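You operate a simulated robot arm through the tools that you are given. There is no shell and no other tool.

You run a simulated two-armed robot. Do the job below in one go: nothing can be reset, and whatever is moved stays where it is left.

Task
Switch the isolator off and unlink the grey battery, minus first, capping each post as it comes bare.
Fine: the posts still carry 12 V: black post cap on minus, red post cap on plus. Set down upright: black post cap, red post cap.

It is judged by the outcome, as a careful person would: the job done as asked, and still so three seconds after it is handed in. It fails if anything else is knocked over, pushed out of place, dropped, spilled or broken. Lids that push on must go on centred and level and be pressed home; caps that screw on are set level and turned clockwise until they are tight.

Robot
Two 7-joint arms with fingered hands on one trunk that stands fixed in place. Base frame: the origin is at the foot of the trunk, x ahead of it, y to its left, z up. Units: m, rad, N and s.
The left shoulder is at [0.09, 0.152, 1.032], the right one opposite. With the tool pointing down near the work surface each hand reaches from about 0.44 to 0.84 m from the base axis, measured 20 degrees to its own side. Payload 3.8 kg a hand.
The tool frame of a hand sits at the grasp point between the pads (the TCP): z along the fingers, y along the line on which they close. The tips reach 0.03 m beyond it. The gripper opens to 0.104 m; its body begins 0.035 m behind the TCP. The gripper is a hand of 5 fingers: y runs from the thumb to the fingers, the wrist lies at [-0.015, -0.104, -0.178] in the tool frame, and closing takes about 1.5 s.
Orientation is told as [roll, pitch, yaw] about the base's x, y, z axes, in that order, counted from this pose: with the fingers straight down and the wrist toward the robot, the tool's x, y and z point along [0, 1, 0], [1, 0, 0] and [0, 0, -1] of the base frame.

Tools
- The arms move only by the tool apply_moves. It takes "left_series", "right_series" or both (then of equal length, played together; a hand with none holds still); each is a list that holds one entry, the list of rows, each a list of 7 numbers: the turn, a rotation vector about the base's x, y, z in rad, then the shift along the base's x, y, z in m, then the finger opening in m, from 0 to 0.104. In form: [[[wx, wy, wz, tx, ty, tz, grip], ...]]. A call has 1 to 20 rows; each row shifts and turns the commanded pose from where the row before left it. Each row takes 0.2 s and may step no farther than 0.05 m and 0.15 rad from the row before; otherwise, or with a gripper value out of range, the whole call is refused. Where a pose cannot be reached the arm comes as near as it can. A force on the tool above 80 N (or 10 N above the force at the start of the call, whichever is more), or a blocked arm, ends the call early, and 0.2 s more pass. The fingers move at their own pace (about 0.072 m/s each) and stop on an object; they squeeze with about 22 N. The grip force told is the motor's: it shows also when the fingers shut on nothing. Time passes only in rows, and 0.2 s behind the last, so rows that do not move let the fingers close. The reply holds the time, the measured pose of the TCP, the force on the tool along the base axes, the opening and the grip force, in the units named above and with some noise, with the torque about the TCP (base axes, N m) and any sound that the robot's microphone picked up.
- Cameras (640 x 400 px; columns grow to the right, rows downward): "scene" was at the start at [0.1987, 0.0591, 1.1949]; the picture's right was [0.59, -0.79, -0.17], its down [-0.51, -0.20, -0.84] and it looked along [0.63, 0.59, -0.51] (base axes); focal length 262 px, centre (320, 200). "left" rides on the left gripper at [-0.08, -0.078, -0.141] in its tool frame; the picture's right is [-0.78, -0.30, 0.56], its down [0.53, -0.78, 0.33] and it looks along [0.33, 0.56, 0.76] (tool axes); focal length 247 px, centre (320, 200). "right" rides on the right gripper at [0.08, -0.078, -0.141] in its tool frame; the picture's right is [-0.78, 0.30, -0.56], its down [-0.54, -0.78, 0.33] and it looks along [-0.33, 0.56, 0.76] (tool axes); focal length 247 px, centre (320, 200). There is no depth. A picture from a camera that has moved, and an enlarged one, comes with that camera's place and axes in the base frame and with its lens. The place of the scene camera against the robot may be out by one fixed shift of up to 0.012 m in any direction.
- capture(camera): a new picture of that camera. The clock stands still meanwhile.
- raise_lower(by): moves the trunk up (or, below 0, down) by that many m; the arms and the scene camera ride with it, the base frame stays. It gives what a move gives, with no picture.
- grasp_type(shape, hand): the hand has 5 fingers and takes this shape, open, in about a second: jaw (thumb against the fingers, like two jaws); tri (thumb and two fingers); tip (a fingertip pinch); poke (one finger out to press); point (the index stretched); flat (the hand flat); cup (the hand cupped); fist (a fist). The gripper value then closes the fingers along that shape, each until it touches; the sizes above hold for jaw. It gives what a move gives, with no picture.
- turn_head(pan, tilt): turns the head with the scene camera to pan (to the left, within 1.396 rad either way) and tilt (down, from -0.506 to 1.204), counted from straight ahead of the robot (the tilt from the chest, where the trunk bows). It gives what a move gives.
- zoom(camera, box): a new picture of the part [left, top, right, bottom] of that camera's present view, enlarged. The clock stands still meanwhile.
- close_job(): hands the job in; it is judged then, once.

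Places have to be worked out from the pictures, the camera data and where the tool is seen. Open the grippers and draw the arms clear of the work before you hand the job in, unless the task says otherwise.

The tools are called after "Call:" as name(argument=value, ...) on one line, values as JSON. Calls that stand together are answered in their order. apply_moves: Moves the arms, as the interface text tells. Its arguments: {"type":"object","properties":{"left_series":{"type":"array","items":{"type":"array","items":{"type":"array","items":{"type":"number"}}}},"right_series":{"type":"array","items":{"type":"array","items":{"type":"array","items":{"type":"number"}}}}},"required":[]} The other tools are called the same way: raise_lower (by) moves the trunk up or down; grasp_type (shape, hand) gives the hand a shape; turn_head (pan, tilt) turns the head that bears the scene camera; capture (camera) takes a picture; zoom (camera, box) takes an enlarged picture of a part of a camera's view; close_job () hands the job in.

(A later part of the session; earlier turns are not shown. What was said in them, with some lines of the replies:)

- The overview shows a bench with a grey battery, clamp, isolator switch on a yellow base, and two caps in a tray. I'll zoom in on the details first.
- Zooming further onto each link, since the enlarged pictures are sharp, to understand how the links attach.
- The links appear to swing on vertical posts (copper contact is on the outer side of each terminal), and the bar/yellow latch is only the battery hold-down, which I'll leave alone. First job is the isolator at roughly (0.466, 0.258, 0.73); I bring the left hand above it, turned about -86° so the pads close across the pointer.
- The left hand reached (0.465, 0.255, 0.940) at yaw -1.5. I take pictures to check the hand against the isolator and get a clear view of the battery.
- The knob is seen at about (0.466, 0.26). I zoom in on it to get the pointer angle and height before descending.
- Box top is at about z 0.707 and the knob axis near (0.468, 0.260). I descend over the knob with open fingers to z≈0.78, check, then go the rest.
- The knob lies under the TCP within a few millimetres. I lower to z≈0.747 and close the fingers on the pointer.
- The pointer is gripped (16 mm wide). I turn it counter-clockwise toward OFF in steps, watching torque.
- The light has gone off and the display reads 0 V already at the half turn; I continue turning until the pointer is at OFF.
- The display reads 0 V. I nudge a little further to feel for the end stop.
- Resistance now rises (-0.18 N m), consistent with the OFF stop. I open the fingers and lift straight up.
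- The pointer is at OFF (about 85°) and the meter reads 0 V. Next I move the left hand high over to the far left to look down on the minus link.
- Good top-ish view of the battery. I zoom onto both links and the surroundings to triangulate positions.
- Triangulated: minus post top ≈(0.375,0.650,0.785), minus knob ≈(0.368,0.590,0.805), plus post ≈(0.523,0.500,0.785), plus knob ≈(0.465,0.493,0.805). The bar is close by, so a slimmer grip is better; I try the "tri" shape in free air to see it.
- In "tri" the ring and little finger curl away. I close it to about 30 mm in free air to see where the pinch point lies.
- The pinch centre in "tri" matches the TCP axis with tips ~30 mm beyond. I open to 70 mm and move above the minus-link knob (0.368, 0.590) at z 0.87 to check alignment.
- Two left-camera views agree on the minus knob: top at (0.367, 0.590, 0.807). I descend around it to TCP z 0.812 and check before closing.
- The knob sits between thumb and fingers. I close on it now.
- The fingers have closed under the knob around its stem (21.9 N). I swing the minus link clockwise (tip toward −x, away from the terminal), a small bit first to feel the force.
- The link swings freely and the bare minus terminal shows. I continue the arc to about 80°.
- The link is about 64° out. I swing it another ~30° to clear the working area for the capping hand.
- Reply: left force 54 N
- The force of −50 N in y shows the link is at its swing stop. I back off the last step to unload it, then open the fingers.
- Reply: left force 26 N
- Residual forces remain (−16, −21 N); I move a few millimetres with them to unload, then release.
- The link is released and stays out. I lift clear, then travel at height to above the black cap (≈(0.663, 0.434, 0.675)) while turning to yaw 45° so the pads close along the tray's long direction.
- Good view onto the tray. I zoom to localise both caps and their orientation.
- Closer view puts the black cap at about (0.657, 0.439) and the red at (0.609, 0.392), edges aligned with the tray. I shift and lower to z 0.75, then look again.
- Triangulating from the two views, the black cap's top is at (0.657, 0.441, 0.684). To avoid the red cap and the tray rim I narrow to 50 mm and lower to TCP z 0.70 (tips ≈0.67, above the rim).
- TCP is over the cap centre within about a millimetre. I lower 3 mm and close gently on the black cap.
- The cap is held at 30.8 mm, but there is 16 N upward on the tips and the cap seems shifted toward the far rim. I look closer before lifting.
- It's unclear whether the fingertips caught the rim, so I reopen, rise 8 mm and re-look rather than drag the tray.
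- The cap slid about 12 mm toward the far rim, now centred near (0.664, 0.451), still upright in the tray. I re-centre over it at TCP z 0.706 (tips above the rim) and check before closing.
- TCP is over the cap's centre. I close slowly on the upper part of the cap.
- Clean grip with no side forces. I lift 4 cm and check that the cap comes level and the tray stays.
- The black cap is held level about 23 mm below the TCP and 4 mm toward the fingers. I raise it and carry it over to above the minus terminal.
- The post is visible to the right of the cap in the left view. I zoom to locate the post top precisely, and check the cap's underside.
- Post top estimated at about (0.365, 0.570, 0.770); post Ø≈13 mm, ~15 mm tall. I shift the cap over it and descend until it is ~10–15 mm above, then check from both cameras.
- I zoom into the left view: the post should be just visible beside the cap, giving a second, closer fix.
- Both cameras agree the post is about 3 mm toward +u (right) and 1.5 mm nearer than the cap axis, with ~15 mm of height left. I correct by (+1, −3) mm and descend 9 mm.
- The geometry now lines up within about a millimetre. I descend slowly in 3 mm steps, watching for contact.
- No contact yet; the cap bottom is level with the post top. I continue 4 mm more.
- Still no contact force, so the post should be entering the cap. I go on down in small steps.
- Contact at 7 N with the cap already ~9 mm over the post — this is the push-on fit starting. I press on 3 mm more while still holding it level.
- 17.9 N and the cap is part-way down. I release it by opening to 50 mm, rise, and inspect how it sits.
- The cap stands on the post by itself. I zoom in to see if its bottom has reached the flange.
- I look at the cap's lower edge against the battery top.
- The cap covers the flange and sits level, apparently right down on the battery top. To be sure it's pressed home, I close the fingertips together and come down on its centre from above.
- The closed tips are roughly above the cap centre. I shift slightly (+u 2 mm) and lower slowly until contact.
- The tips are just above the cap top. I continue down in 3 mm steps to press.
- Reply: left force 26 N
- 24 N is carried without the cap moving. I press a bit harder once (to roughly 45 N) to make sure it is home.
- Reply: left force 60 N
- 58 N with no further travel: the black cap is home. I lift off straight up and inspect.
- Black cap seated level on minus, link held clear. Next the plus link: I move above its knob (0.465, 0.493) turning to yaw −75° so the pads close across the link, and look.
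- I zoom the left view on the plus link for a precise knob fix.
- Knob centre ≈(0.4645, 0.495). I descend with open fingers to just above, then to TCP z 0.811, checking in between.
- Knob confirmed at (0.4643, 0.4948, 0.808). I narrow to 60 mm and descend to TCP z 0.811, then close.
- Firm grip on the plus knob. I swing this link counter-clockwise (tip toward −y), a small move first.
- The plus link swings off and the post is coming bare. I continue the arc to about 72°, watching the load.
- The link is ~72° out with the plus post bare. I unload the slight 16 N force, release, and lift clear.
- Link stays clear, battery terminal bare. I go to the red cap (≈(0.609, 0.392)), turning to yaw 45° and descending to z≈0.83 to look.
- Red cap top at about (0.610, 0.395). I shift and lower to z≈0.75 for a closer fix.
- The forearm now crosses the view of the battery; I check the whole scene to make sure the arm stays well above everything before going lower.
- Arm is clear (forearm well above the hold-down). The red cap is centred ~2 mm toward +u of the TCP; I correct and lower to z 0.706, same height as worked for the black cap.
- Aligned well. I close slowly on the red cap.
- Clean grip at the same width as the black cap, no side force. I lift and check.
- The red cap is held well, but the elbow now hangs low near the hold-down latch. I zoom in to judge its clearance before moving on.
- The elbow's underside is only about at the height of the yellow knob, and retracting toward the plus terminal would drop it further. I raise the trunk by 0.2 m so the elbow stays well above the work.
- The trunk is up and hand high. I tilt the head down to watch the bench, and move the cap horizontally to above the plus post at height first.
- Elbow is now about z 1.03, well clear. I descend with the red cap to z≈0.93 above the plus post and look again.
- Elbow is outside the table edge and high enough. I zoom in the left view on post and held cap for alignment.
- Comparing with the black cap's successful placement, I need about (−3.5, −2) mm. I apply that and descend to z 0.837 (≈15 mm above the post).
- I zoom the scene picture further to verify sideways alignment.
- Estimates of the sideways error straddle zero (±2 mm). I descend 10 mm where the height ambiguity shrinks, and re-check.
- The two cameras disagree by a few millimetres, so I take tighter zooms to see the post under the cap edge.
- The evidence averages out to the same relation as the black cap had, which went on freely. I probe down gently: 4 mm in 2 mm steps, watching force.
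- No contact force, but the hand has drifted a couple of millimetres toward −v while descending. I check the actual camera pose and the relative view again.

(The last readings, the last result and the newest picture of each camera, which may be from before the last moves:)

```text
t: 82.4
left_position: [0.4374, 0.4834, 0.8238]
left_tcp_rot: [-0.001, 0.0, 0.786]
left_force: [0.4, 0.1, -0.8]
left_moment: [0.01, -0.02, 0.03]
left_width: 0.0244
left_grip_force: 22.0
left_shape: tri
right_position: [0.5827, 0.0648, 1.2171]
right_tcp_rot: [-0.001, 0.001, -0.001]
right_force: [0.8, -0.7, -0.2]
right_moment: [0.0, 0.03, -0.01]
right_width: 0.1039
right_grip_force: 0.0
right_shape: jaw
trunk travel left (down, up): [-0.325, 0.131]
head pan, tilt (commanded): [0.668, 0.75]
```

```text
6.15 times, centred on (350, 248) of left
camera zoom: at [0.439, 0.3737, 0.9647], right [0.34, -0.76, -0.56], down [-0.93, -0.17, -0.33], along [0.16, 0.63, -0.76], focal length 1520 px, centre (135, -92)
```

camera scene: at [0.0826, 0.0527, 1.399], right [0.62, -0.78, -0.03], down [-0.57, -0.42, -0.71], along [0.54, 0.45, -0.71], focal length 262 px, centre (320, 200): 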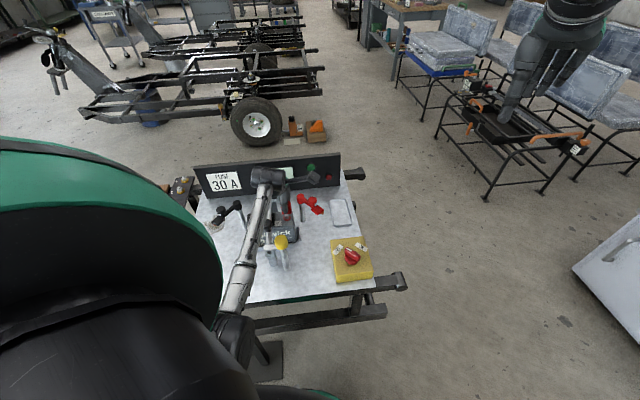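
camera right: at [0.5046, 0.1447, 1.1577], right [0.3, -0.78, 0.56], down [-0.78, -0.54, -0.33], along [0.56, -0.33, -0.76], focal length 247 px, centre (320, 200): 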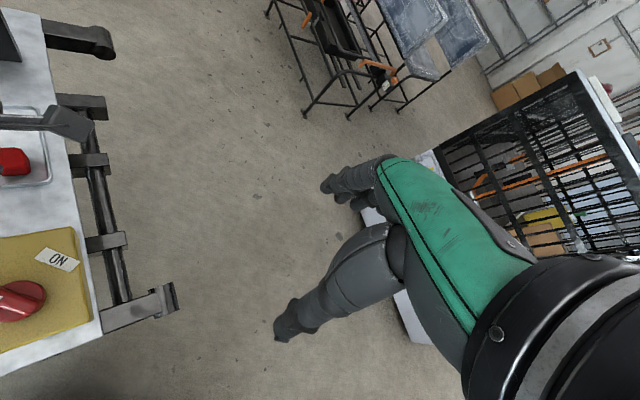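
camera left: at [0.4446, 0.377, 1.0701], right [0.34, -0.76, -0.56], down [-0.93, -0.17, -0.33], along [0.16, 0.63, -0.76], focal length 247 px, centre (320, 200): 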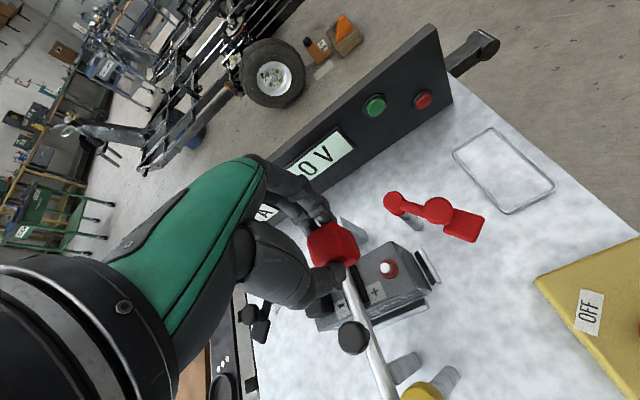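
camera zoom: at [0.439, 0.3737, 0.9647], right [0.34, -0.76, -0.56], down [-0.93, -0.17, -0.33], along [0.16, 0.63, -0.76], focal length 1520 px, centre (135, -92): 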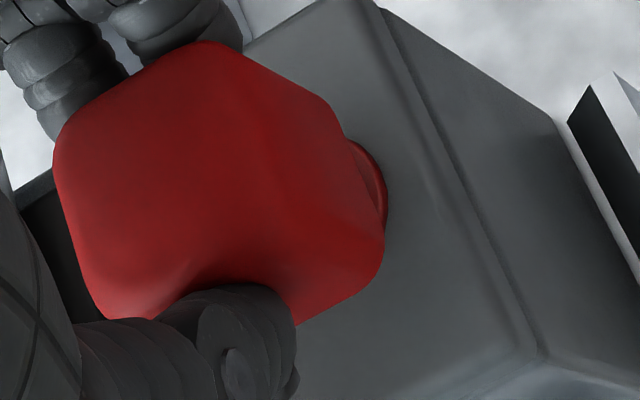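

Combining all readings (black cap only dropped home after release), the cap bottom is still ~7 mm above the post top and the red cap sits about 6 mm too near (−v) and 3 mm to +u. I shift by (+2.3, +6.2) mm at this height and re-check.

Call:
apply_moves(left_series=[[[0, 0, 0, 0.0023, 0.0062, 0.002, 0.0], [0, 0, 0, 0, 0, 0, 0.0], [0, 0, 0, 0, 0, 0, 0.0]]])

Call:
zoom(camera="scene", box=[279, 206, 299, 222])

Call:
zoom(camera="left", box=[310, 215, 390, 280])

```text
t: 83.2
left_position: [0.4389, 0.4902, 0.8253]
left_tcp_rot: [0.0, -0.001, 0.787]
left_force: [0.5, 0.1, -0.1]
left_moment: [-0.01, 0.03, -0.05]
left_width: 0.0245
left_grip_force: 21.6
left_shape: tri
right_position: [0.5835, 0.0651, 1.2167]
right_tcp_rot: [-0.001, 0.0, -0.002]
right_force: [0.4, 0.1, -0.2]
right_moment: [0.0, 0.01, -0.02]
right_width: 0.1033
right_grip_force: 0.1
right_shape: jaw
trunk travel left (down, up): [-0.325, 0.131]
head pan, tilt (commanded): [0.668, 0.75]
```

```text
16.00 times, centred on (289, 214) of scene
camera zoom: at [0.0826, 0.0526, 1.399], right [0.62, -0.78, -0.03], down [-0.57, -0.42, -0.71], along [0.54, 0.45, -0.71], focal length 4192 px, centre (816, -24)
```

zoom: 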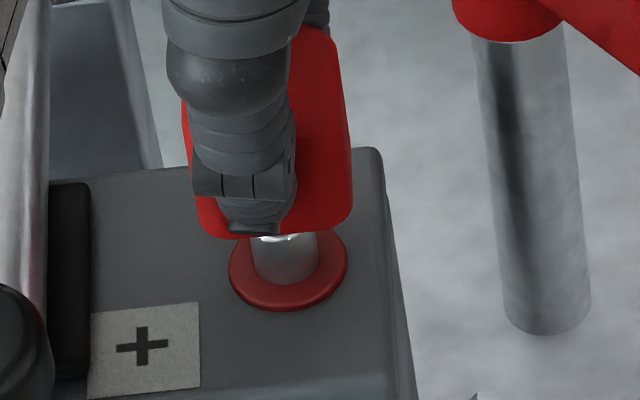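

```text
6.15 times, centred on (350, 248) of left
camera zoom: at [0.4409, 0.3794, 0.9666], right [0.34, -0.76, -0.56], down [-0.93, -0.17, -0.33], along [0.16, 0.63, -0.76], focal length 1520 px, centre (135, -92)
```

zoom: 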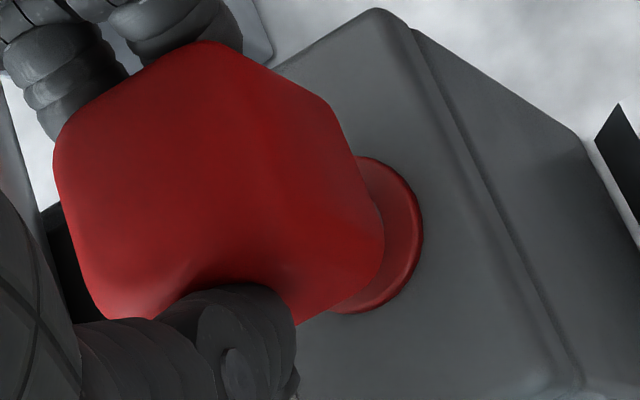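

Now both cameras put the cap within ~1–2 mm of the post axis. I nudge 1 mm further (+v) and descend 8 mm in small steps.

Call:
apply_moves(left_series=[[[0, 0, 0, 0.0007, 0.0007, -0.002, 0.0], [0, 0, 0, 0, 0, -0.003, 0.0], [0, 0, 0, 0, 0, -0.003, 0.0], [0, 0, 0, 0, 0, 0, 0.0]]])

Call:
zoom(camera="scene", box=[279, 206, 299, 222])

Call:
zoom(camera="left", box=[310, 215, 390, 280])

```text
t: 84.2
left_position: [0.4393, 0.491, 0.8166]
left_tcp_rot: [-0.001, 0.0, 0.787]
left_force: [-0.2, 0.3, -0.4]
left_moment: [-0.02, 0.02, 0.01]
left_width: 0.0246
left_grip_force: 21.9
left_shape: tri
right_position: [0.5837, 0.0644, 1.2177]
right_tcp_rot: [-0.001, 0.0, -0.001]
right_force: [0.6, 0.4, -0.4]
right_moment: [0.02, 0.0, -0.04]
right_width: 0.1037
right_grip_force: 0.1
right_shape: jaw
trunk travel left (down, up): [-0.325, 0.131]
head pan, tilt (commanded): [0.668, 0.75]
```

```text
16.00 times, centred on (289, 214) of scene
camera zoom: at [0.0826, 0.0527, 1.399], right [0.62, -0.78, -0.03], down [-0.57, -0.42, -0.71], along [0.54, 0.45, -0.71], focal length 4192 px, centre (816, -24)
```

zoom: 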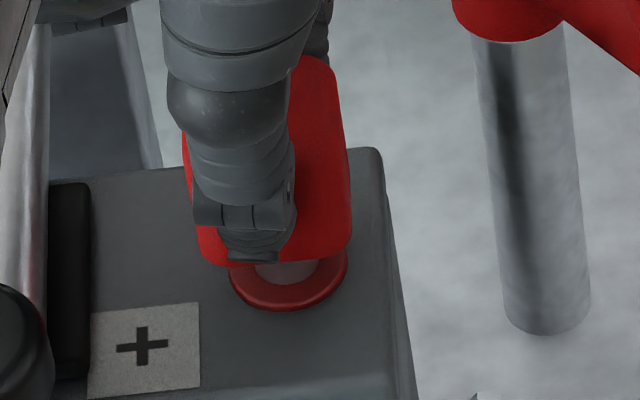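

```text
6.15 times, centred on (350, 248) of left
camera zoom: at [0.4409, 0.381, 0.9575], right [0.34, -0.76, -0.56], down [-0.93, -0.17, -0.33], along [0.16, 0.63, -0.76], focal length 1520 px, centre (135, -92)
```

zoom: 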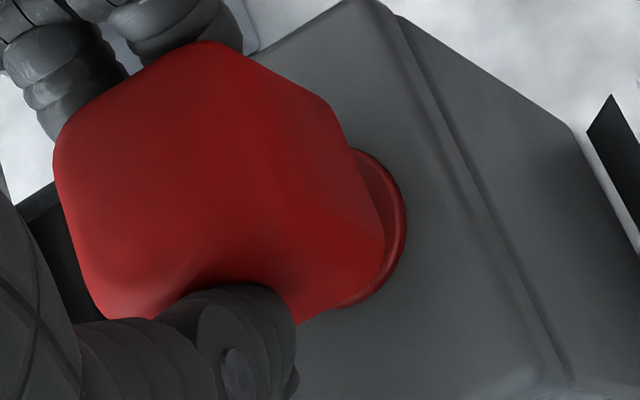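

No contact, the cap is passing the post top. I shift 1 mm toward +u and continue down 6 mm.

Call:
apply_moves(left_series=[[[0, 0, 0, 0.0007, -0.0005, -0.002, 0.0], [0, 0, 0, 0, 0, -0.002, 0.0], [0, 0, 0, 0, 0, -0.002, 0.0], [0, 0, 0, 0, 0, 0, 0.0]]])

Call:
zoom(camera="scene", box=[279, 206, 299, 222])

Call:
zoom(camera="left", box=[310, 215, 390, 280])

```text
t: 85.2
left_position: [0.4401, 0.4914, 0.8119]
left_tcp_rot: [0.001, 0.001, 0.787]
left_force: [0.2, 0.1, -0.4]
left_moment: [-0.02, 0.02, -0.01]
left_width: 0.0246
left_grip_force: 22.1
left_shape: tri
right_position: [0.5836, 0.0655, 1.218]
right_tcp_rot: [-0.001, 0.0, 0.001]
right_force: [-0.2, -0.3, -0.2]
right_moment: [0.0, 0.0, 0.01]
right_width: 0.1036
right_grip_force: 0.0
right_shape: jaw
trunk travel left (down, up): [-0.325, 0.131]
head pan, tilt (commanded): [0.668, 0.75]
```

```text
16.00 times, centred on (289, 214) of scene
camera zoom: at [0.0826, 0.0527, 1.399], right [0.62, -0.78, -0.03], down [-0.57, -0.42, -0.71], along [0.54, 0.45, -0.71], focal length 4192 px, centre (816, -24)
```

zoom: 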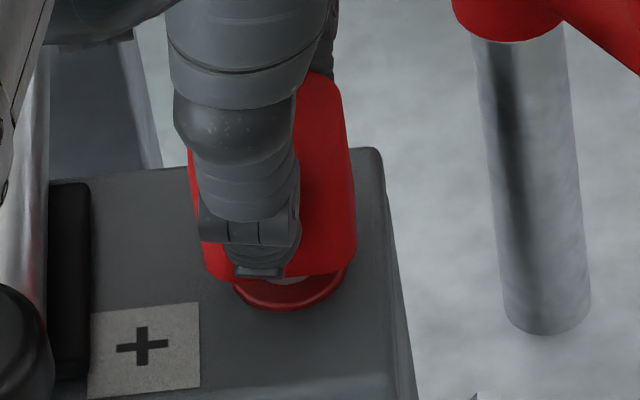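

```text
6.15 times, centred on (350, 248) of left
camera zoom: at [0.4415, 0.381, 0.9523], right [0.34, -0.76, -0.56], down [-0.93, -0.17, -0.33], along [0.16, 0.63, -0.76], focal length 1520 px, centre (135, -92)
```

zoom: 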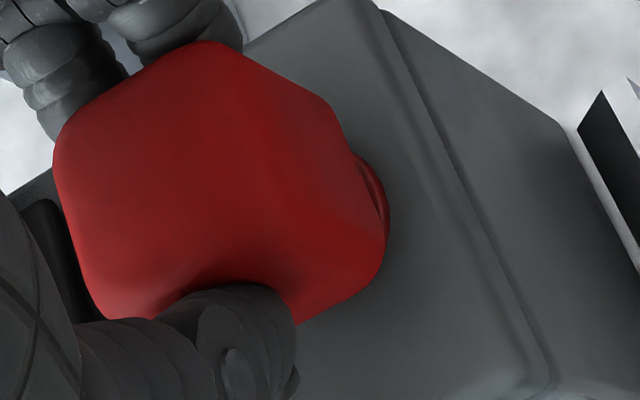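

Still no contact. I keep descending 5 mm; close to the flange the two views become directly comparable.

Call:
apply_moves(left_series=[[[0, 0, 0, 0, 0, -0.002, 0.0], [0, 0, 0, 0, 0, -0.002, 0.0], [0, 0, 0, 0, 0, -0.001, 0.0], [0, 0, 0, 0, 0, 0, 0.0]]])

Call:
zoom(camera="scene", box=[279, 208, 299, 224])

Call:
zoom(camera="left", box=[310, 215, 390, 280])

```text
t: 86.2
left_position: [0.4399, 0.4912, 0.806]
left_tcp_rot: [-0.001, 0.0, 0.787]
left_force: [0.4, -0.5, 0.3]
left_moment: [0.01, 0.02, -0.02]
left_width: 0.0248
left_grip_force: 21.9
left_shape: tri
right_position: [0.5838, 0.0644, 1.2169]
right_tcp_rot: [0.001, -0.001, 0.002]
right_force: [-0.7, 0.4, 0.1]
right_moment: [-0.02, -0.06, -0.03]
right_width: 0.1035
right_grip_force: 0.0
right_shape: jaw
trunk travel left (down, up): [-0.325, 0.131]
head pan, tilt (commanded): [0.668, 0.75]
```

```text
16.00 times, centred on (289, 216) of scene
camera zoom: at [0.0826, 0.0527, 1.399], right [0.62, -0.78, -0.03], down [-0.57, -0.42, -0.71], along [0.54, 0.45, -0.71], focal length 4192 px, centre (816, -56)
```

zoom: 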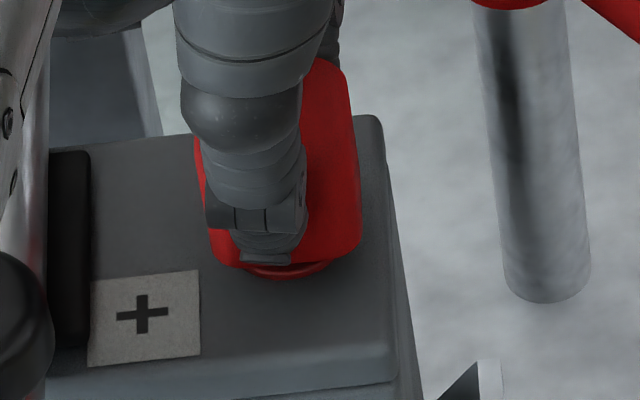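

```text
6.15 times, centred on (350, 248) of left
camera zoom: at [0.4419, 0.3807, 0.9468], right [0.34, -0.76, -0.56], down [-0.93, -0.17, -0.33], along [0.16, 0.63, -0.76], focal length 1520 px, centre (135, -92)
```

zoom: 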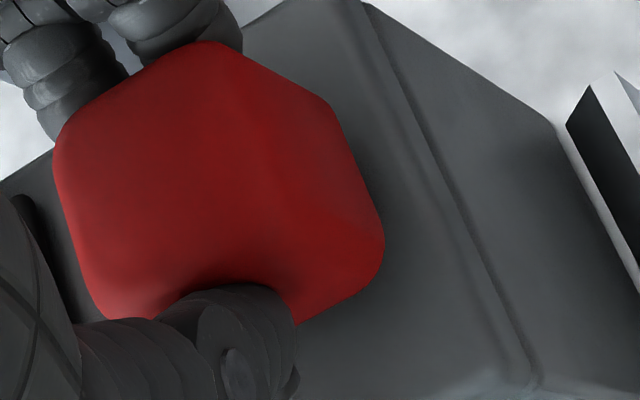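

No contact; the cap now hides the flange except for a thin front sliver, so it is well centred. I go down 4 mm more in 1–1.5 mm steps to feel the seat.

Call:
apply_moves(left_series=[[[0, 0, 0, 0.0003, -0.0003, -0.0015, 0.0], [0, 0, 0, 0, 0, -0.0015, 0.0], [0, 0, 0, 0, 0, -0.001, 0.0], [0, 0, 0, 0, 0, 0, 0.0]]])

Call:
zoom(camera="scene", box=[279, 208, 299, 224])

```text
t: 87.2
left_position: [0.4398, 0.4915, 0.8032]
left_tcp_rot: [0.001, 0.0, 0.787]
left_force: [-0.3, 0.5, -1.6]
left_moment: [0.0, 0.0, 0.01]
left_width: 0.0244
left_grip_force: 22.1
left_shape: tri
right_position: [0.5833, 0.0642, 1.2174]
right_tcp_rot: [-0.001, 0.002, -0.001]
right_force: [-0.6, -0.4, 0.7]
right_moment: [-0.05, 0.01, 0.02]
right_width: 0.104
right_grip_force: 0.0
right_shape: jaw
trunk travel left (down, up): [-0.325, 0.131]
head pan, tilt (commanded): [0.668, 0.75]
```

```text
16.00 times, centred on (289, 216) of scene
camera zoom: at [0.0826, 0.0527, 1.399], right [0.62, -0.78, -0.03], down [-0.57, -0.42, -0.71], along [0.54, 0.45, -0.71], focal length 4192 px, centre (816, -56)
```

zoom: 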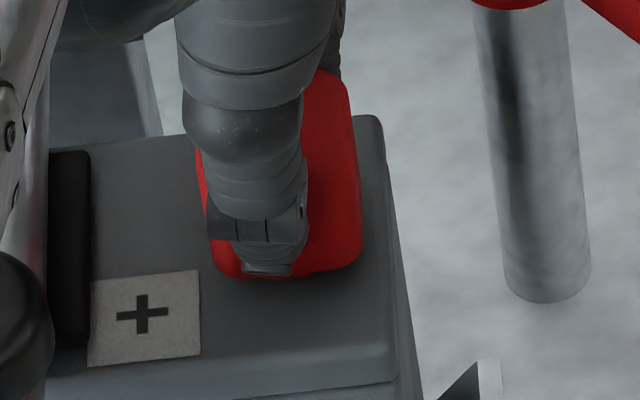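

Flange is fully hidden and still no force. Continue down 3 mm in small steps.

Call:
apply_moves(left_series=[[[0, 0, 0, 0, 0, -0.0015, 0.0], [0, 0, 0, 0, 0, -0.0015, 0.0], [0, 0, 0, 0, 0, 0, 0.0]]])

Call:
zoom(camera="scene", box=[279, 208, 299, 224])

```text
t: 88.0
left_position: [0.4399, 0.4916, 0.8]
left_tcp_rot: [0.001, 0.0, 0.787]
left_force: [0.5, 0.1, 0.2]
left_moment: [0.0, -0.03, 0.0]
left_width: 0.0244
left_grip_force: 21.5
left_shape: tri
right_position: [0.5835, 0.0647, 1.2178]
right_tcp_rot: [0.001, -0.001, -0.001]
right_force: [0.8, 0.3, 0.2]
right_moment: [0.02, 0.01, 0.01]
right_width: 0.1037
right_grip_force: 0.0
right_shape: jaw
trunk travel left (down, up): [-0.325, 0.131]
head pan, tilt (commanded): [0.668, 0.75]
```

```text
16.00 times, centred on (289, 216) of scene
camera zoom: at [0.0826, 0.0527, 1.399], right [0.62, -0.78, -0.03], down [-0.57, -0.42, -0.71], along [0.54, 0.45, -0.71], focal length 4192 px, centre (816, -56)
```

zoom: 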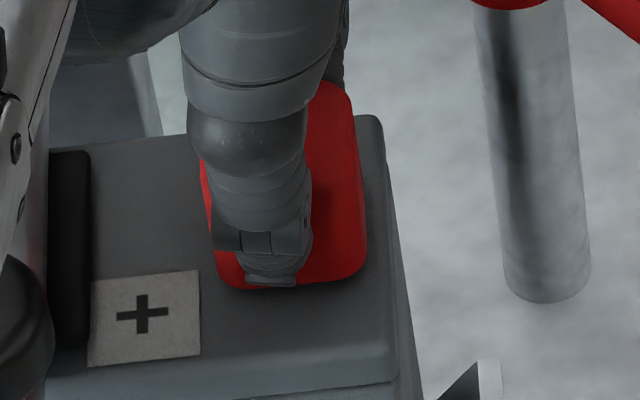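

No force yet at z 0.800. I keep going in 1 mm steps to touch the seat.

Call:
apply_moves(left_series=[[[0, 0, 0, 0, 0, -0.001, 0.0], [0, 0, 0, 0, 0, -0.001, 0.0], [0, 0, 0, 0, 0, -0.001, 0.0], [0, 0, 0, 0, 0, 0, 0.0]]])

Call:
zoom(camera="scene", box=[265, 195, 313, 235])

Call:
zoom(camera="left", box=[290, 200, 410, 300])

```text
t: 89.0
left_position: [0.4419, 0.4899, 0.7968]
left_tcp_rot: [0.001, 0.001, 0.788]
left_force: [0.4, -0.1, 1.1]
left_moment: [0.0, 0.0, 0.0]
left_width: 0.0247
left_grip_force: 22.2
left_shape: tri
right_position: [0.582, 0.0644, 1.2172]
right_tcp_rot: [0.0, 0.0, 0.001]
right_force: [-0.1, 0.1, -0.3]
right_moment: [0.01, 0.02, 0.03]
right_width: 0.1036
right_grip_force: 0.1
right_shape: jaw
trunk travel left (down, up): [-0.325, 0.131]
head pan, tilt (commanded): [0.668, 0.75]
```

```text
10.00 times, centred on (289, 215) of scene
camera zoom: at [0.0825, 0.0526, 1.3991], right [0.62, -0.78, -0.03], down [-0.57, -0.42, -0.71], along [0.54, 0.45, -0.71], focal length 2620 px, centre (630, 50)
```

zoom: 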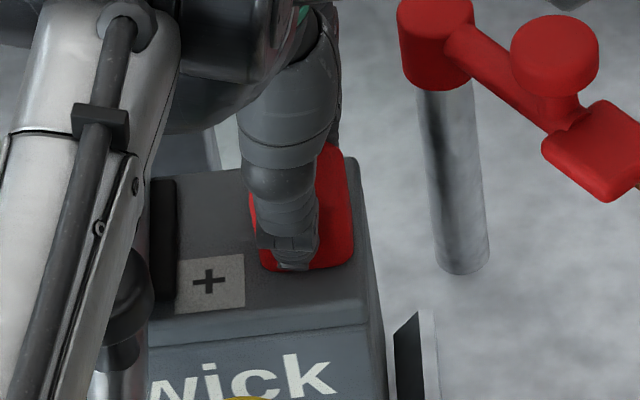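

```text
4.00 times, centred on (350, 250) of left
camera zoom: at [0.4425, 0.3799, 0.9372], right [0.34, -0.76, -0.56], down [-0.93, -0.17, -0.33], along [0.16, 0.63, -0.76], focal length 988 px, centre (200, 0)
```

zoom: 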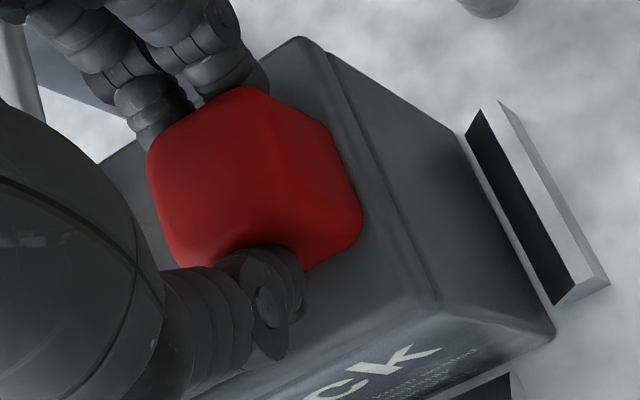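

Perhaps just touching (1 N). I continue 1 mm steps.

Call:
apply_moves(left_series=[[[0, 0, 0, 0, 0, -0.001, 0.0], [0, 0, 0, 0, 0, -0.001, 0.0], [0, 0, 0, 0, 0, -0.001, 0.0], [0, 0, 0, 0, 0, 0, 0.0]]])

Call:
zoom(camera="scene", box=[279, 208, 299, 224])

```text
t: 90.0
left_position: [0.4414, 0.4908, 0.7954]
left_tcp_rot: [0.001, -0.003, 0.788]
left_force: [-3.4, -1.5, 11.3]
left_moment: [-0.07, 0.07, -0.01]
left_width: 0.0246
left_grip_force: 22.0
left_shape: tri
right_position: [0.5811, 0.064, 1.2183]
right_tcp_rot: [0.002, -0.001, 0.0]
right_force: [-0.9, 0.1, 0.2]
right_moment: [0.02, 0.01, -0.01]
right_width: 0.1036
right_grip_force: 0.0
right_shape: jaw
trunk travel left (down, up): [-0.325, 0.131]
head pan, tilt (commanded): [0.668, 0.75]
```

```text
16.00 times, centred on (289, 216) of scene
camera zoom: at [0.0809, 0.0511, 1.3993], right [0.62, -0.78, -0.03], down [-0.57, -0.42, -0.71], along [0.54, 0.45, -0.71], focal length 4192 px, centre (816, -56)
```

zoom: 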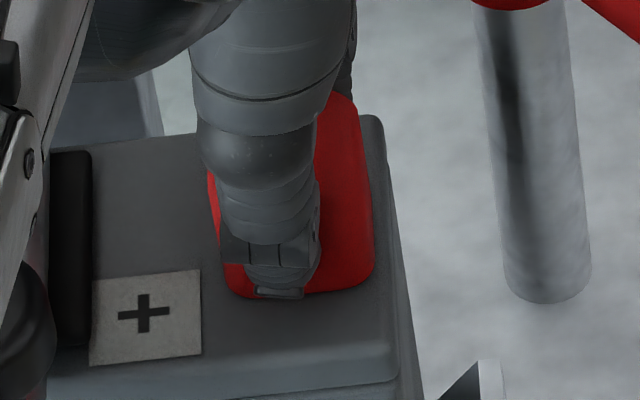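

Contact at z≈0.796 (11 N), i.e. at flange level; the cap looks ~1.5 mm too far to +u. I lift 2 mm, shift back 1.5 mm, and lower again to find the seat.

Call:
apply_moves(left_series=[[[0, 0, 0, 0, 0, 0.003, 0.0], [0, 0, 0, -0.0011, 0.0011, 0, 0.0], [0, 0, 0, 0, 0, -0.0015, 0.0], [0, 0, 0, 0, 0, -0.0015, 0.0], [0, 0, 0, 0, 0, 0, 0.0]]])

Call:
zoom(camera="scene", box=[279, 208, 299, 224])

Call:
zoom(camera="left", box=[290, 200, 410, 300])

```text
t: 91.2
left_position: [0.4414, 0.4905, 0.7949]
left_tcp_rot: [-0.001, -0.004, 0.785]
left_force: [3.1, -2.5, 12.4]
left_moment: [-0.08, -0.07, -0.03]
left_width: 0.0253
left_grip_force: 22.6
left_shape: tri
right_position: [0.5829, 0.0622, 1.2175]
right_tcp_rot: [0.003, 0.0, 0.001]
right_force: [-0.6, -0.3, 0.4]
right_moment: [0.0, 0.0, 0.0]
right_width: 0.1036
right_grip_force: 0.2
right_shape: jaw
trunk travel left (down, up): [-0.325, 0.131]
head pan, tilt (commanded): [0.668, 0.75]
```

```text
16.00 times, centred on (289, 216) of scene
camera zoom: at [0.0816, 0.0506, 1.3993], right [0.62, -0.78, -0.03], down [-0.57, -0.42, -0.71], along [0.54, 0.45, -0.71], focal length 4192 px, centre (816, -56)
```

zoom: 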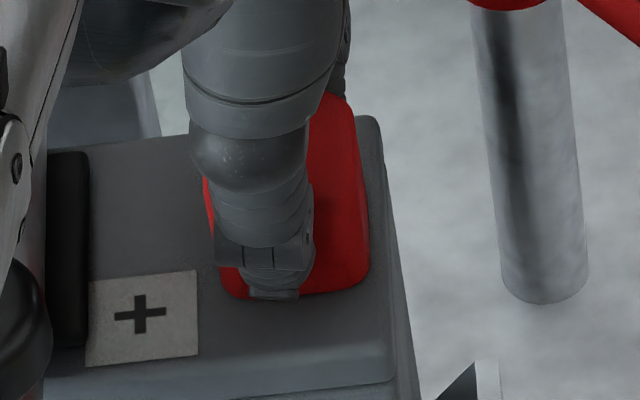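

```text
4.00 times, centred on (350, 250) of left
camera zoom: at [0.4417, 0.3801, 0.9359], right [0.34, -0.76, -0.56], down [-0.93, -0.17, -0.34], along [0.16, 0.63, -0.76], focal length 988 px, centre (200, 0)
```

zoom: 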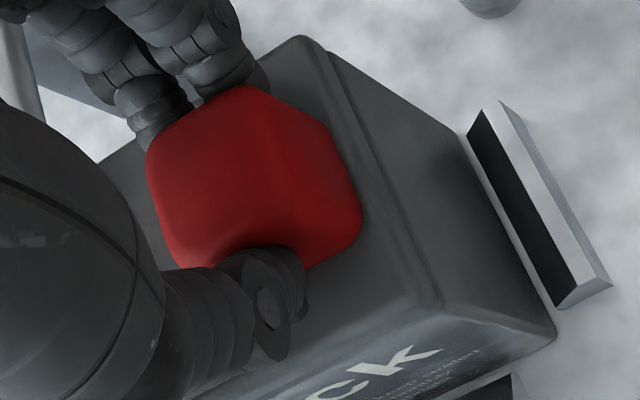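

There is now a sideways restoring force in both directions, so the cap is engaged over the post and bottoming. I relax 0.7 mm back toward +u, then release and inspect.

Call:
apply_moves(left_series=[[[0, 0, 0, 0.0005, -0.0005, 0.0005, 0.0], [0, 0, 0, 0, 0, 0, 0.025], [0, 0, 0, 0, 0, 0, 0.04], [0, 0, 0, 0, 0, 0, 0.055], [0, 0, 0, 0, 0, 0, 0.055], [0, 0, 0, 0, 0, 0.02, 0.055], [0, 0, 0, 0, 0, 0.03, 0.055], [0, 0, 0, 0, 0, 0.04, 0.055], [0, 0, 0, 0, 0, 0, 0.055]]])

Call:
zoom(camera="scene", box=[250, 190, 322, 235])

Call:
zoom(camera="left", box=[310, 210, 450, 300])

```text
t: 93.2
left_position: [0.4375, 0.4919, 0.8841]
left_tcp_rot: [0.001, 0.002, 0.789]
left_force: [0.0, -0.3, -0.1]
left_moment: [0.0, 0.01, 0.01]
left_width: 0.0545
left_grip_force: 0.1
left_shape: tri
right_position: [0.5819, 0.064, 1.216]
right_tcp_rot: [0.001, -0.003, 0.0]
right_force: [-0.8, 0.7, -0.8]
right_moment: [-0.02, 0.0, 0.01]
right_width: 0.1035
right_grip_force: 0.1
right_shape: jaw
trunk travel left (down, up): [-0.325, 0.131]
head pan, tilt (commanded): [0.668, 0.75]
```

```text
8.89 times, centred on (286, 212) of scene
camera zoom: at [0.0827, 0.0528, 1.399], right [0.62, -0.78, -0.03], down [-0.57, -0.42, -0.71], along [0.54, 0.45, -0.71], focal length 2329 px, centre (622, 89)
```

zoom: 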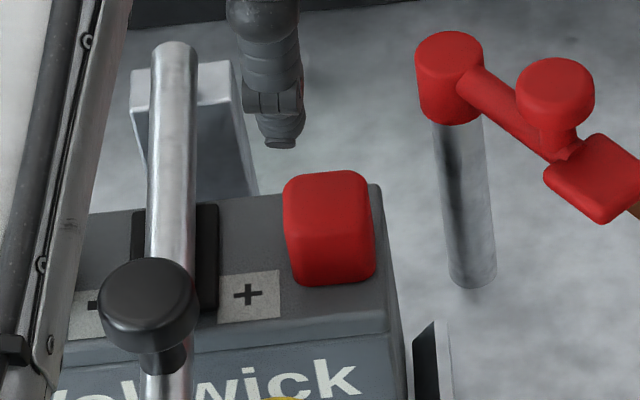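

```text
4.44 times, centred on (380, 255) of left
camera zoom: at [0.4398, 0.3818, 1.0246], right [0.34, -0.76, -0.56], down [-0.93, -0.17, -0.33], along [0.16, 0.63, -0.76], focal length 1098 px, centre (53, -44)
```

zoom: 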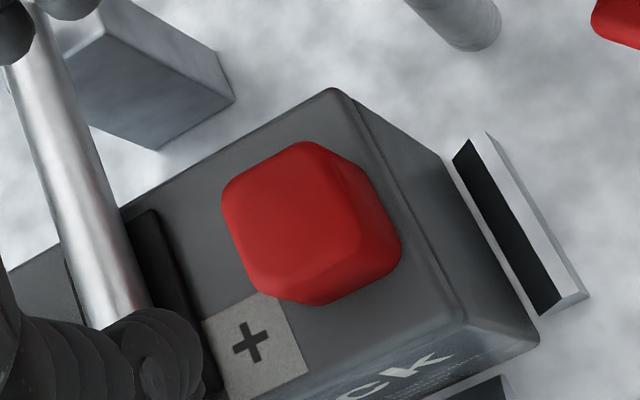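

The red cap sits square and level over the plus post with the flange hidden. Now I press it home the same way: close the fingertips and come down on its centre.

Call:
apply_moves(left_series=[[[0, 0, 0, 0.002, -0.006, 0, 0.03], [0, 0, 0, 0, 0, 0, 0.0], [0, 0, 0, 0, 0, 0, 0.0], [0, 0, 0, 0, 0, 0, 0.0], [0, 0, 0, 0, 0, 0, 0.0], [0, 0, 0, 0, 0, -0.03, 0.0], [0, 0, 0, 0, 0, -0.02, 0.0], [0, 0, 0, 0, 0, 0, 0.0]]])

Call:
zoom(camera="scene", box=[258, 185, 314, 225])

Call:
zoom(camera="left", box=[290, 205, 430, 295])

```text
t: 95.0
left_position: [0.4417, 0.4844, 0.835]
left_tcp_rot: [0.0, -0.001, 0.787]
left_force: [-0.4, -0.3, -0.7]
left_moment: [0.02, 0.0, 0.03]
left_width: 0.0
left_grip_force: 22.0
left_shape: tri
right_position: [0.5837, 0.0637, 1.2163]
right_tcp_rot: [0.0, 0.0, 0.0]
right_force: [0.8, 0.8, -0.3]
right_moment: [0.0, 0.0, -0.04]
right_width: 0.104
right_grip_force: 0.0
right_shape: jaw
trunk travel left (down, up): [-0.325, 0.131]
head pan, tilt (commanded): [0.668, 0.75]
```

```text
10.00 times, centred on (286, 205) of scene
camera zoom: at [0.0825, 0.0526, 1.3991], right [0.62, -0.78, -0.03], down [-0.57, -0.42, -0.71], along [0.54, 0.45, -0.71], focal length 2620 px, centre (660, 150)
```

zoom: 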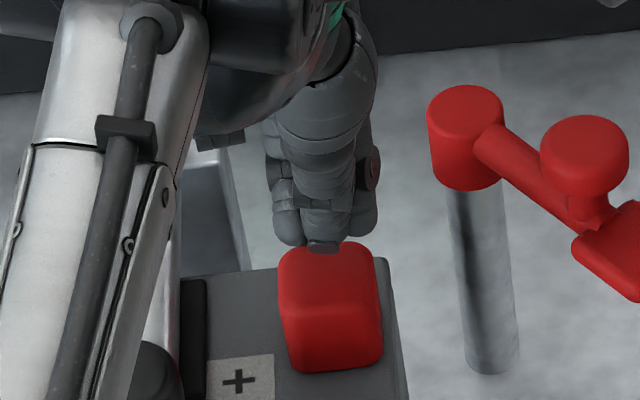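

```text
4.44 times, centred on (360, 250) of left
camera zoom: at [0.4436, 0.3739, 0.9745], right [0.34, -0.76, -0.56], down [-0.93, -0.17, -0.33], along [0.16, 0.63, -0.76], focal length 1098 px, centre (142, -22)
```

zoom: 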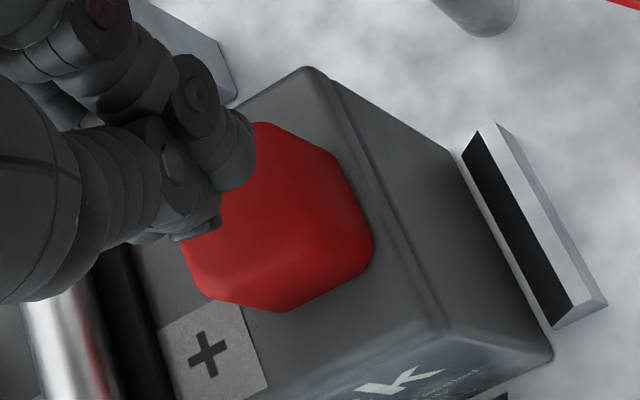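

The tips would land slightly toward the front edge; I shift 4 mm back (+v) and lower to just above the cap.

Call:
apply_moves(left_series=[[[0, 0, 0, 0.0028, 0.0028, -0.004, 0.0], [0, 0, 0, 0, 0, -0.005, 0.0], [0, 0, 0, 0, 0, -0.004, 0.0], [0, 0, 0, 0, 0, 0, 0.0]]])

Call:
zoom(camera="scene", box=[258, 185, 314, 225])

Call:
zoom(camera="left", box=[290, 205, 430, 295])

```text
t: 96.0
left_position: [0.4447, 0.487, 0.8198]
left_tcp_rot: [0.0, 0.0, 0.786]
left_force: [-0.1, 0.1, 0.2]
left_moment: [0.04, 0.0, -0.01]
left_width: 0.0
left_grip_force: 22.1
left_shape: tri
right_position: [0.5833, 0.0644, 1.217]
right_tcp_rot: [0.001, 0.0, -0.001]
right_force: [-0.2, -0.6, -0.7]
right_moment: [0.01, 0.0, 0.0]
right_width: 0.1038
right_grip_force: 0.0
right_shape: jaw
trunk travel left (down, up): [-0.325, 0.131]
head pan, tilt (commanded): [0.668, 0.75]
```

```text
10.00 times, centred on (286, 205) of scene
camera zoom: at [0.0827, 0.0527, 1.399], right [0.62, -0.78, -0.03], down [-0.57, -0.42, -0.71], along [0.54, 0.45, -0.71], focal length 2620 px, centre (660, 150)
```

zoom: 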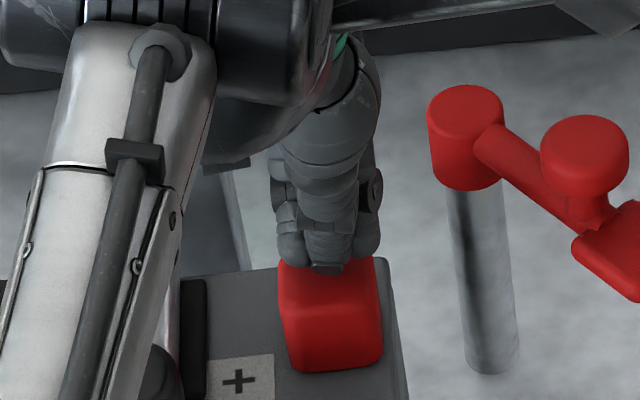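

```text
4.44 times, centred on (360, 250) of left
camera zoom: at [0.4462, 0.377, 0.9607], right [0.34, -0.76, -0.56], down [-0.93, -0.17, -0.33], along [0.16, 0.63, -0.76], focal length 1098 px, centre (142, -22)
```

zoom: 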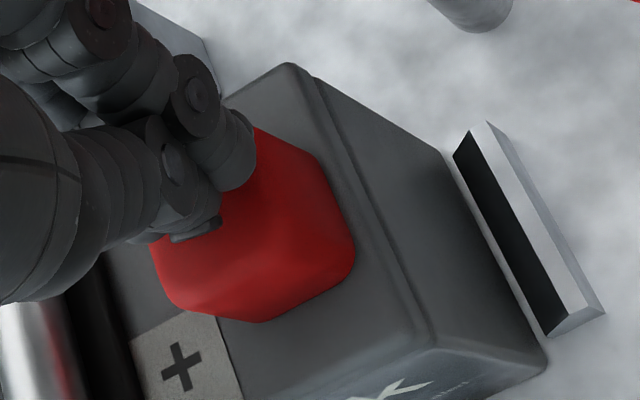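

Tips are centred over the cap top. I press down in small steps.

Call:
apply_moves(left_series=[[[0, 0, 0, 0, 0, -0.004, 0.0], [0, 0, 0, 0, 0, -0.003, 0.0], [0, 0, 0, 0, 0, -0.003, 0.0], [0, 0, 0, 0, 0, 0, 0.0]]])

Call:
zoom(camera="scene", box=[258, 185, 314, 225])

```text
t: 97.0
left_position: [0.4456, 0.4871, 0.8147]
left_tcp_rot: [-0.002, -0.01, 0.787]
left_force: [2.5, 1.4, 22.1]
left_moment: [0.07, -0.05, -0.02]
left_width: 0.0002
left_grip_force: 21.9
left_shape: tri
right_position: [0.5822, 0.0631, 1.2178]
right_tcp_rot: [0.003, -0.002, 0.0]
right_force: [-0.9, -0.3, -0.1]
right_moment: [0.01, -0.02, 0.0]
right_width: 0.1038
right_grip_force: 0.0
right_shape: jaw
trunk travel left (down, up): [-0.325, 0.131]
head pan, tilt (commanded): [0.668, 0.75]
```

```text
10.00 times, centred on (286, 205) of scene
camera zoom: at [0.0807, 0.0504, 1.3995], right [0.62, -0.78, -0.03], down [-0.57, -0.42, -0.71], along [0.54, 0.45, -0.71], focal length 2620 px, centre (660, 150)
```

zoom: 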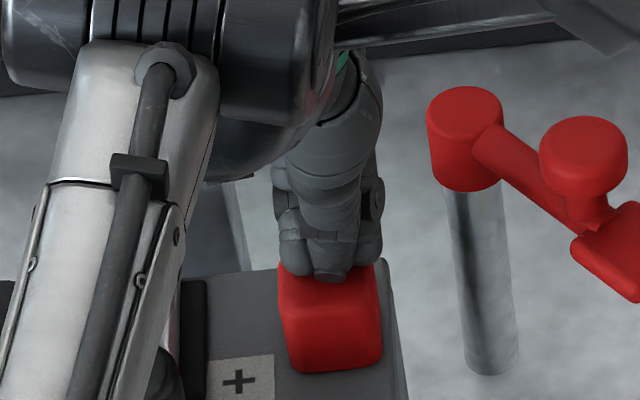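

Same contact height as the seated black cap. I press once more to about 50 N to make sure it is home.

Call:
apply_moves(left_series=[[[0, 0, 0, 0, 0, -0.003, 0.0], [0, 0, 0, 0, 0, -0.003, 0.0], [0, 0, 0, 0, 0, 0, 0.0]]])

Call:
zoom(camera="scene", box=[258, 185, 314, 225])

```text
t: 97.8
left_position: [0.4447, 0.4865, 0.815]
left_tcp_rot: [-0.006, -0.02, 0.786]
left_force: [1.5, 0.8, 46.3]
left_moment: [-0.03, 0.02, -0.04]
left_width: 0.0
left_grip_force: 22.2
left_shape: tri
right_position: [0.5784, 0.0606, 1.2191]
right_tcp_rot: [0.003, -0.005, 0.0]
right_force: [0.2, 0.1, 0.2]
right_moment: [0.0, -0.02, -0.03]
right_width: 0.1036
right_grip_force: 0.0
right_shape: jaw
trunk travel left (down, up): [-0.325, 0.131]
head pan, tilt (commanded): [0.668, 0.75]
```

```text
10.00 times, centred on (286, 205) of scene
camera zoom: at [0.0777, 0.0474, 1.3998], right [0.62, -0.78, -0.03], down [-0.57, -0.42, -0.71], along [0.54, 0.46, -0.7], focal length 2620 px, centre (660, 150)
```

zoom: 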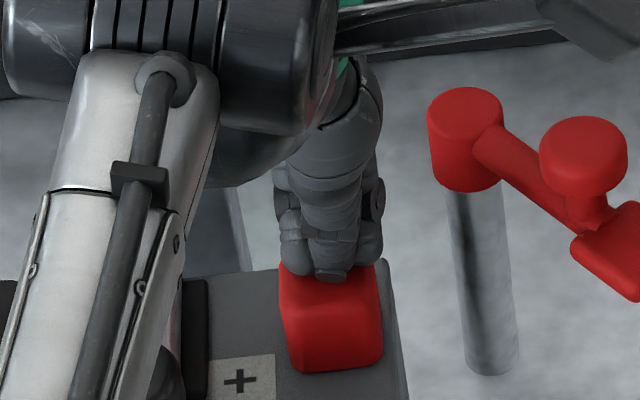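

46 N with no further travel: the red cap is home. I lift off straight up.

Call:
apply_moves(left_series=[[[0, 0, 0, 0, 0, 0.01, 0.0], [0, 0, 0, 0, 0, 0.02, 0.0], [0, 0, 0, 0, 0, 0.04, 0.0], [0, 0, 0, 0, 0, 0.05, 0.0], [0, 0, 0, 0, 0, 0.05, 0.0], [0, 0, 0, 0, 0, 0.05, 0.03], [0, 0, 0, 0, 0, 0.05, 0.06], [0, 0, 0, 0, 0, 0, 0.09]]])

Call:
capture(camera="scene")

Call:
zoom(camera="scene", box=[200, 180, 360, 270])

Call:
capture(camera="left")

```text
t: 99.6
left_position: [0.4454, 0.4871, 1.0758]
left_tcp_rot: [-0.001, 0.0, 0.789]
left_force: [0.7, -0.1, 0.4]
left_moment: [0.03, 0.0, -0.02]
left_width: 0.0759
left_grip_force: 0.1
left_shape: tri
right_position: [0.5828, 0.0642, 1.2171]
right_tcp_rot: [-0.002, 0.001, 0.0]
right_force: [-0.7, 0.4, 0.9]
right_moment: [0.04, -0.05, 0.01]
right_width: 0.1038
right_grip_force: 0.0
right_shape: jaw
trunk travel left (down, up): [-0.325, 0.131]
head pan, tilt (commanded): [0.668, 0.75]
```

```text
taken
camera scene: at [0.0824, 0.0528, 1.399], right [0.62, -0.78, -0.03], down [-0.57, -0.42, -0.71], along [0.54, 0.45, -0.71], focal length 262 px, centre (320, 200)
```

scene: 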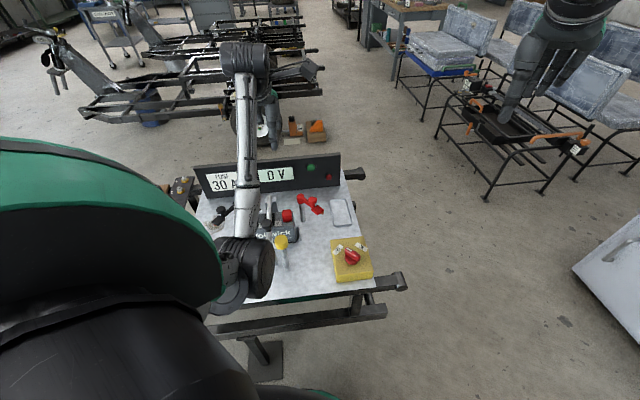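

```text
4.00 times, centred on (280, 225) of scene
camera zoom: at [0.0824, 0.0528, 1.399], right [0.62, -0.78, -0.03], down [-0.57, -0.42, -0.71], along [0.54, 0.45, -0.71], focal length 1048 px, centre (480, 100)
```

zoom: 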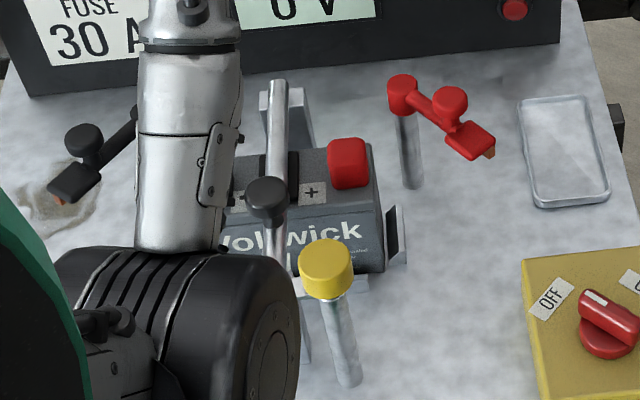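

```text
taken
camera left: at [0.448, 0.3771, 1.2169], right [0.34, -0.76, -0.56], down [-0.93, -0.17, -0.33], along [0.16, 0.63, -0.76], focal length 247 px, centre (320, 200)
```

left: 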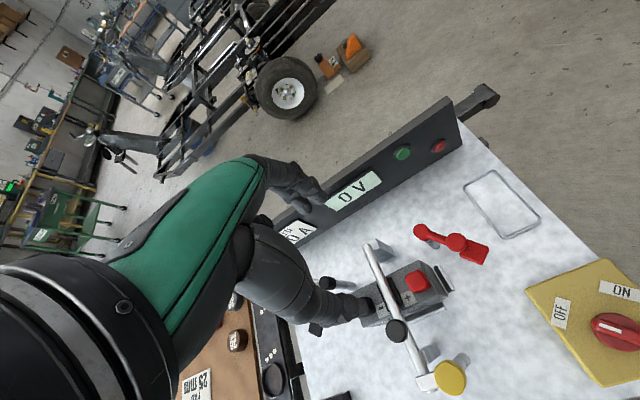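

Both caps are on and links are clear. I draw the left hand further up and back, open, and then inspect everything unobstructed.

Call:
apply_moves(left_series=[[[0, 0, 0, -0.01, -0.005, 0.035, 0.104], [0, 0, 0, -0.01, -0.005, 0.035, 0.104], [0, 0, 0, -0.015, -0.005, 0.035, 0.104], [0, 0, 0, -0.02, -0.01, 0.02, 0.104], [0, 0, 0, -0.02, -0.01, 0.01, 0.104], [0, 0, 0, 0, 0, 0, 0.104]]])

Call:
capture(camera="scene")

Call:
capture(camera="left")

```text
t: 101.0
left_position: [0.3718, 0.4516, 1.2096]
left_tcp_rot: [0.001, 0.001, 0.787]
left_force: [-0.6, -0.4, 0.4]
left_moment: [0.02, -0.01, 0.02]
left_width: 0.1037
left_grip_force: 0.0
left_shape: tri
right_position: [0.583, 0.0637, 1.2167]
right_tcp_rot: [0.0, 0.002, 0.001]
right_force: [0.0, 0.8, 0.5]
right_moment: [-0.01, 0.02, 0.02]
right_width: 0.1034
right_grip_force: 0.1
right_shape: jaw
trunk travel left (down, up): [-0.325, 0.131]
head pan, tilt (commanded): [0.668, 0.75]
```

```text
taken
camera scene: at [0.083, 0.0527, 1.399], right [0.62, -0.78, -0.03], down [-0.57, -0.42, -0.7], along [0.54, 0.45, -0.71], focal length 262 px, centre (320, 200)
```

scene: 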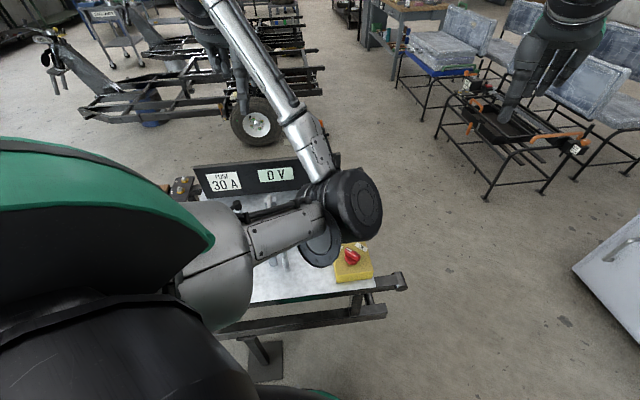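

```text
taken
camera left: at [0.3737, 0.3424, 1.3495], right [0.34, -0.76, -0.56], down [-0.93, -0.17, -0.33], along [0.16, 0.63, -0.76], focal length 247 px, centre (320, 200)
```

left: 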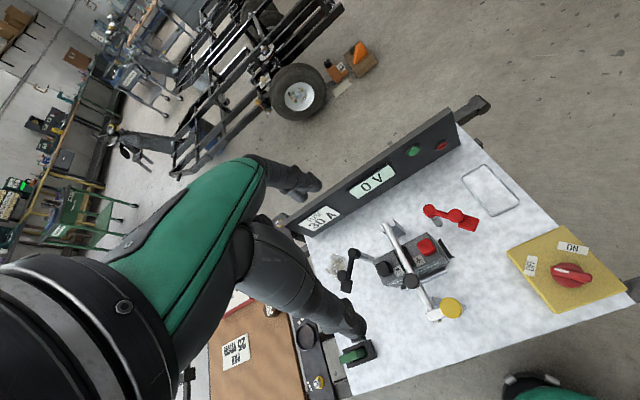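

The left camera now sees the entire bench. I zoom in for a final inspection of caps, links, isolator and hold-down.

Call:
zoom(camera="left", box=[320, 190, 500, 320])

Call:
zoom(camera="left", box=[370, 230, 460, 295])

Call:
zoom(camera="left", box=[440, 150, 640, 320])

```text
3.08 times, centred on (410, 255) of left
camera zoom: at [0.3737, 0.3424, 1.3495], right [0.34, -0.76, -0.56], down [-0.93, -0.17, -0.33], along [0.16, 0.63, -0.76], focal length 760 px, centre (43, 31)
```

zoom: 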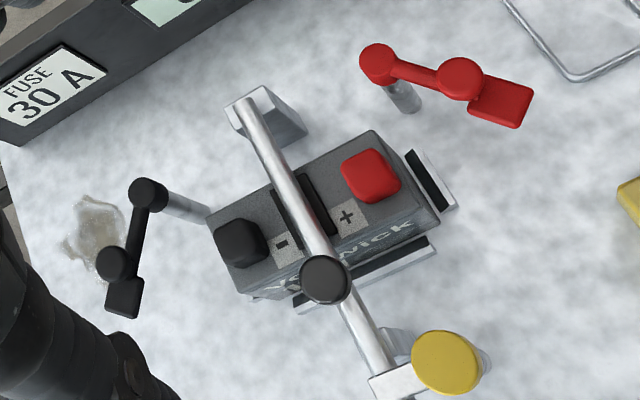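

```text
6.15 times, centred on (415, 262) of left
camera zoom: at [0.3737, 0.3424, 1.3495], right [0.34, -0.76, -0.56], down [-0.93, -0.17, -0.33], along [0.16, 0.63, -0.76], focal length 1520 px, centre (-265, -185)
```

zoom: 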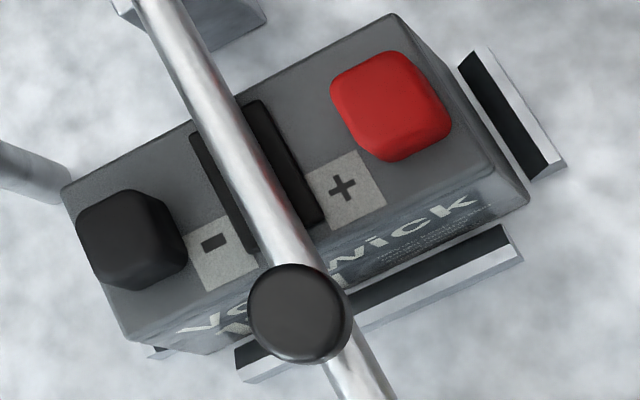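

```text
2.35 times, centred on (540, 235) of left
camera zoom: at [0.3737, 0.3424, 1.3495], right [0.34, -0.76, -0.56], down [-0.93, -0.17, -0.33], along [0.16, 0.63, -0.76], focal length 581 px, centre (-198, 118)
```

zoom: 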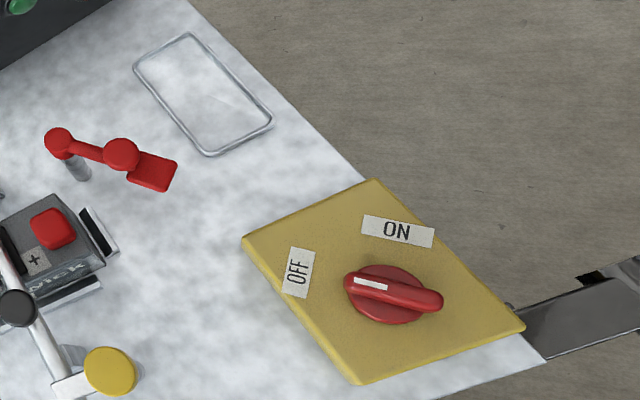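

Isolator is at OFF with the meter at 0 V, both links are swung clear, black cap on minus and red cap on plus sit level and centred, the hold-down and tray are undisturbed, and both hands are open and clear. I hand the job in.

Call:
close_job()

```text
The job is handed in.
```

The isolator is off, the grey battery is unlinked minus first, and both posts are capped. The job has been handed in; I have not seen a verdict.

- **Isolator:** the pointer is at OFF and the panel meter reads 0 V.
- **Minus:** the link is swung clear, and the black cap is on the post, pressed to 58 N with no further travel.
- **Plus:** the link is swung clear, and the red cap is on the post, pressed to 46 N with no further travel.
- **Cap check:** both caps look level and centred in the last pictures. They stopped at the same height, which suggests both are fully home.
- **Knocks on the way:** on the first try for the black cap, a fingertip pressed on the tray rim. The cap slid about 12 mm inside the tray, and neither it nor the tray tipped. The hold-down bar and yellow latch were left alone.

I raised the trunk 0.2 m to keep the left elbow clear of the latch, and left it raised. Both hands are open; the left one is parked about 0.4 m above the battery.
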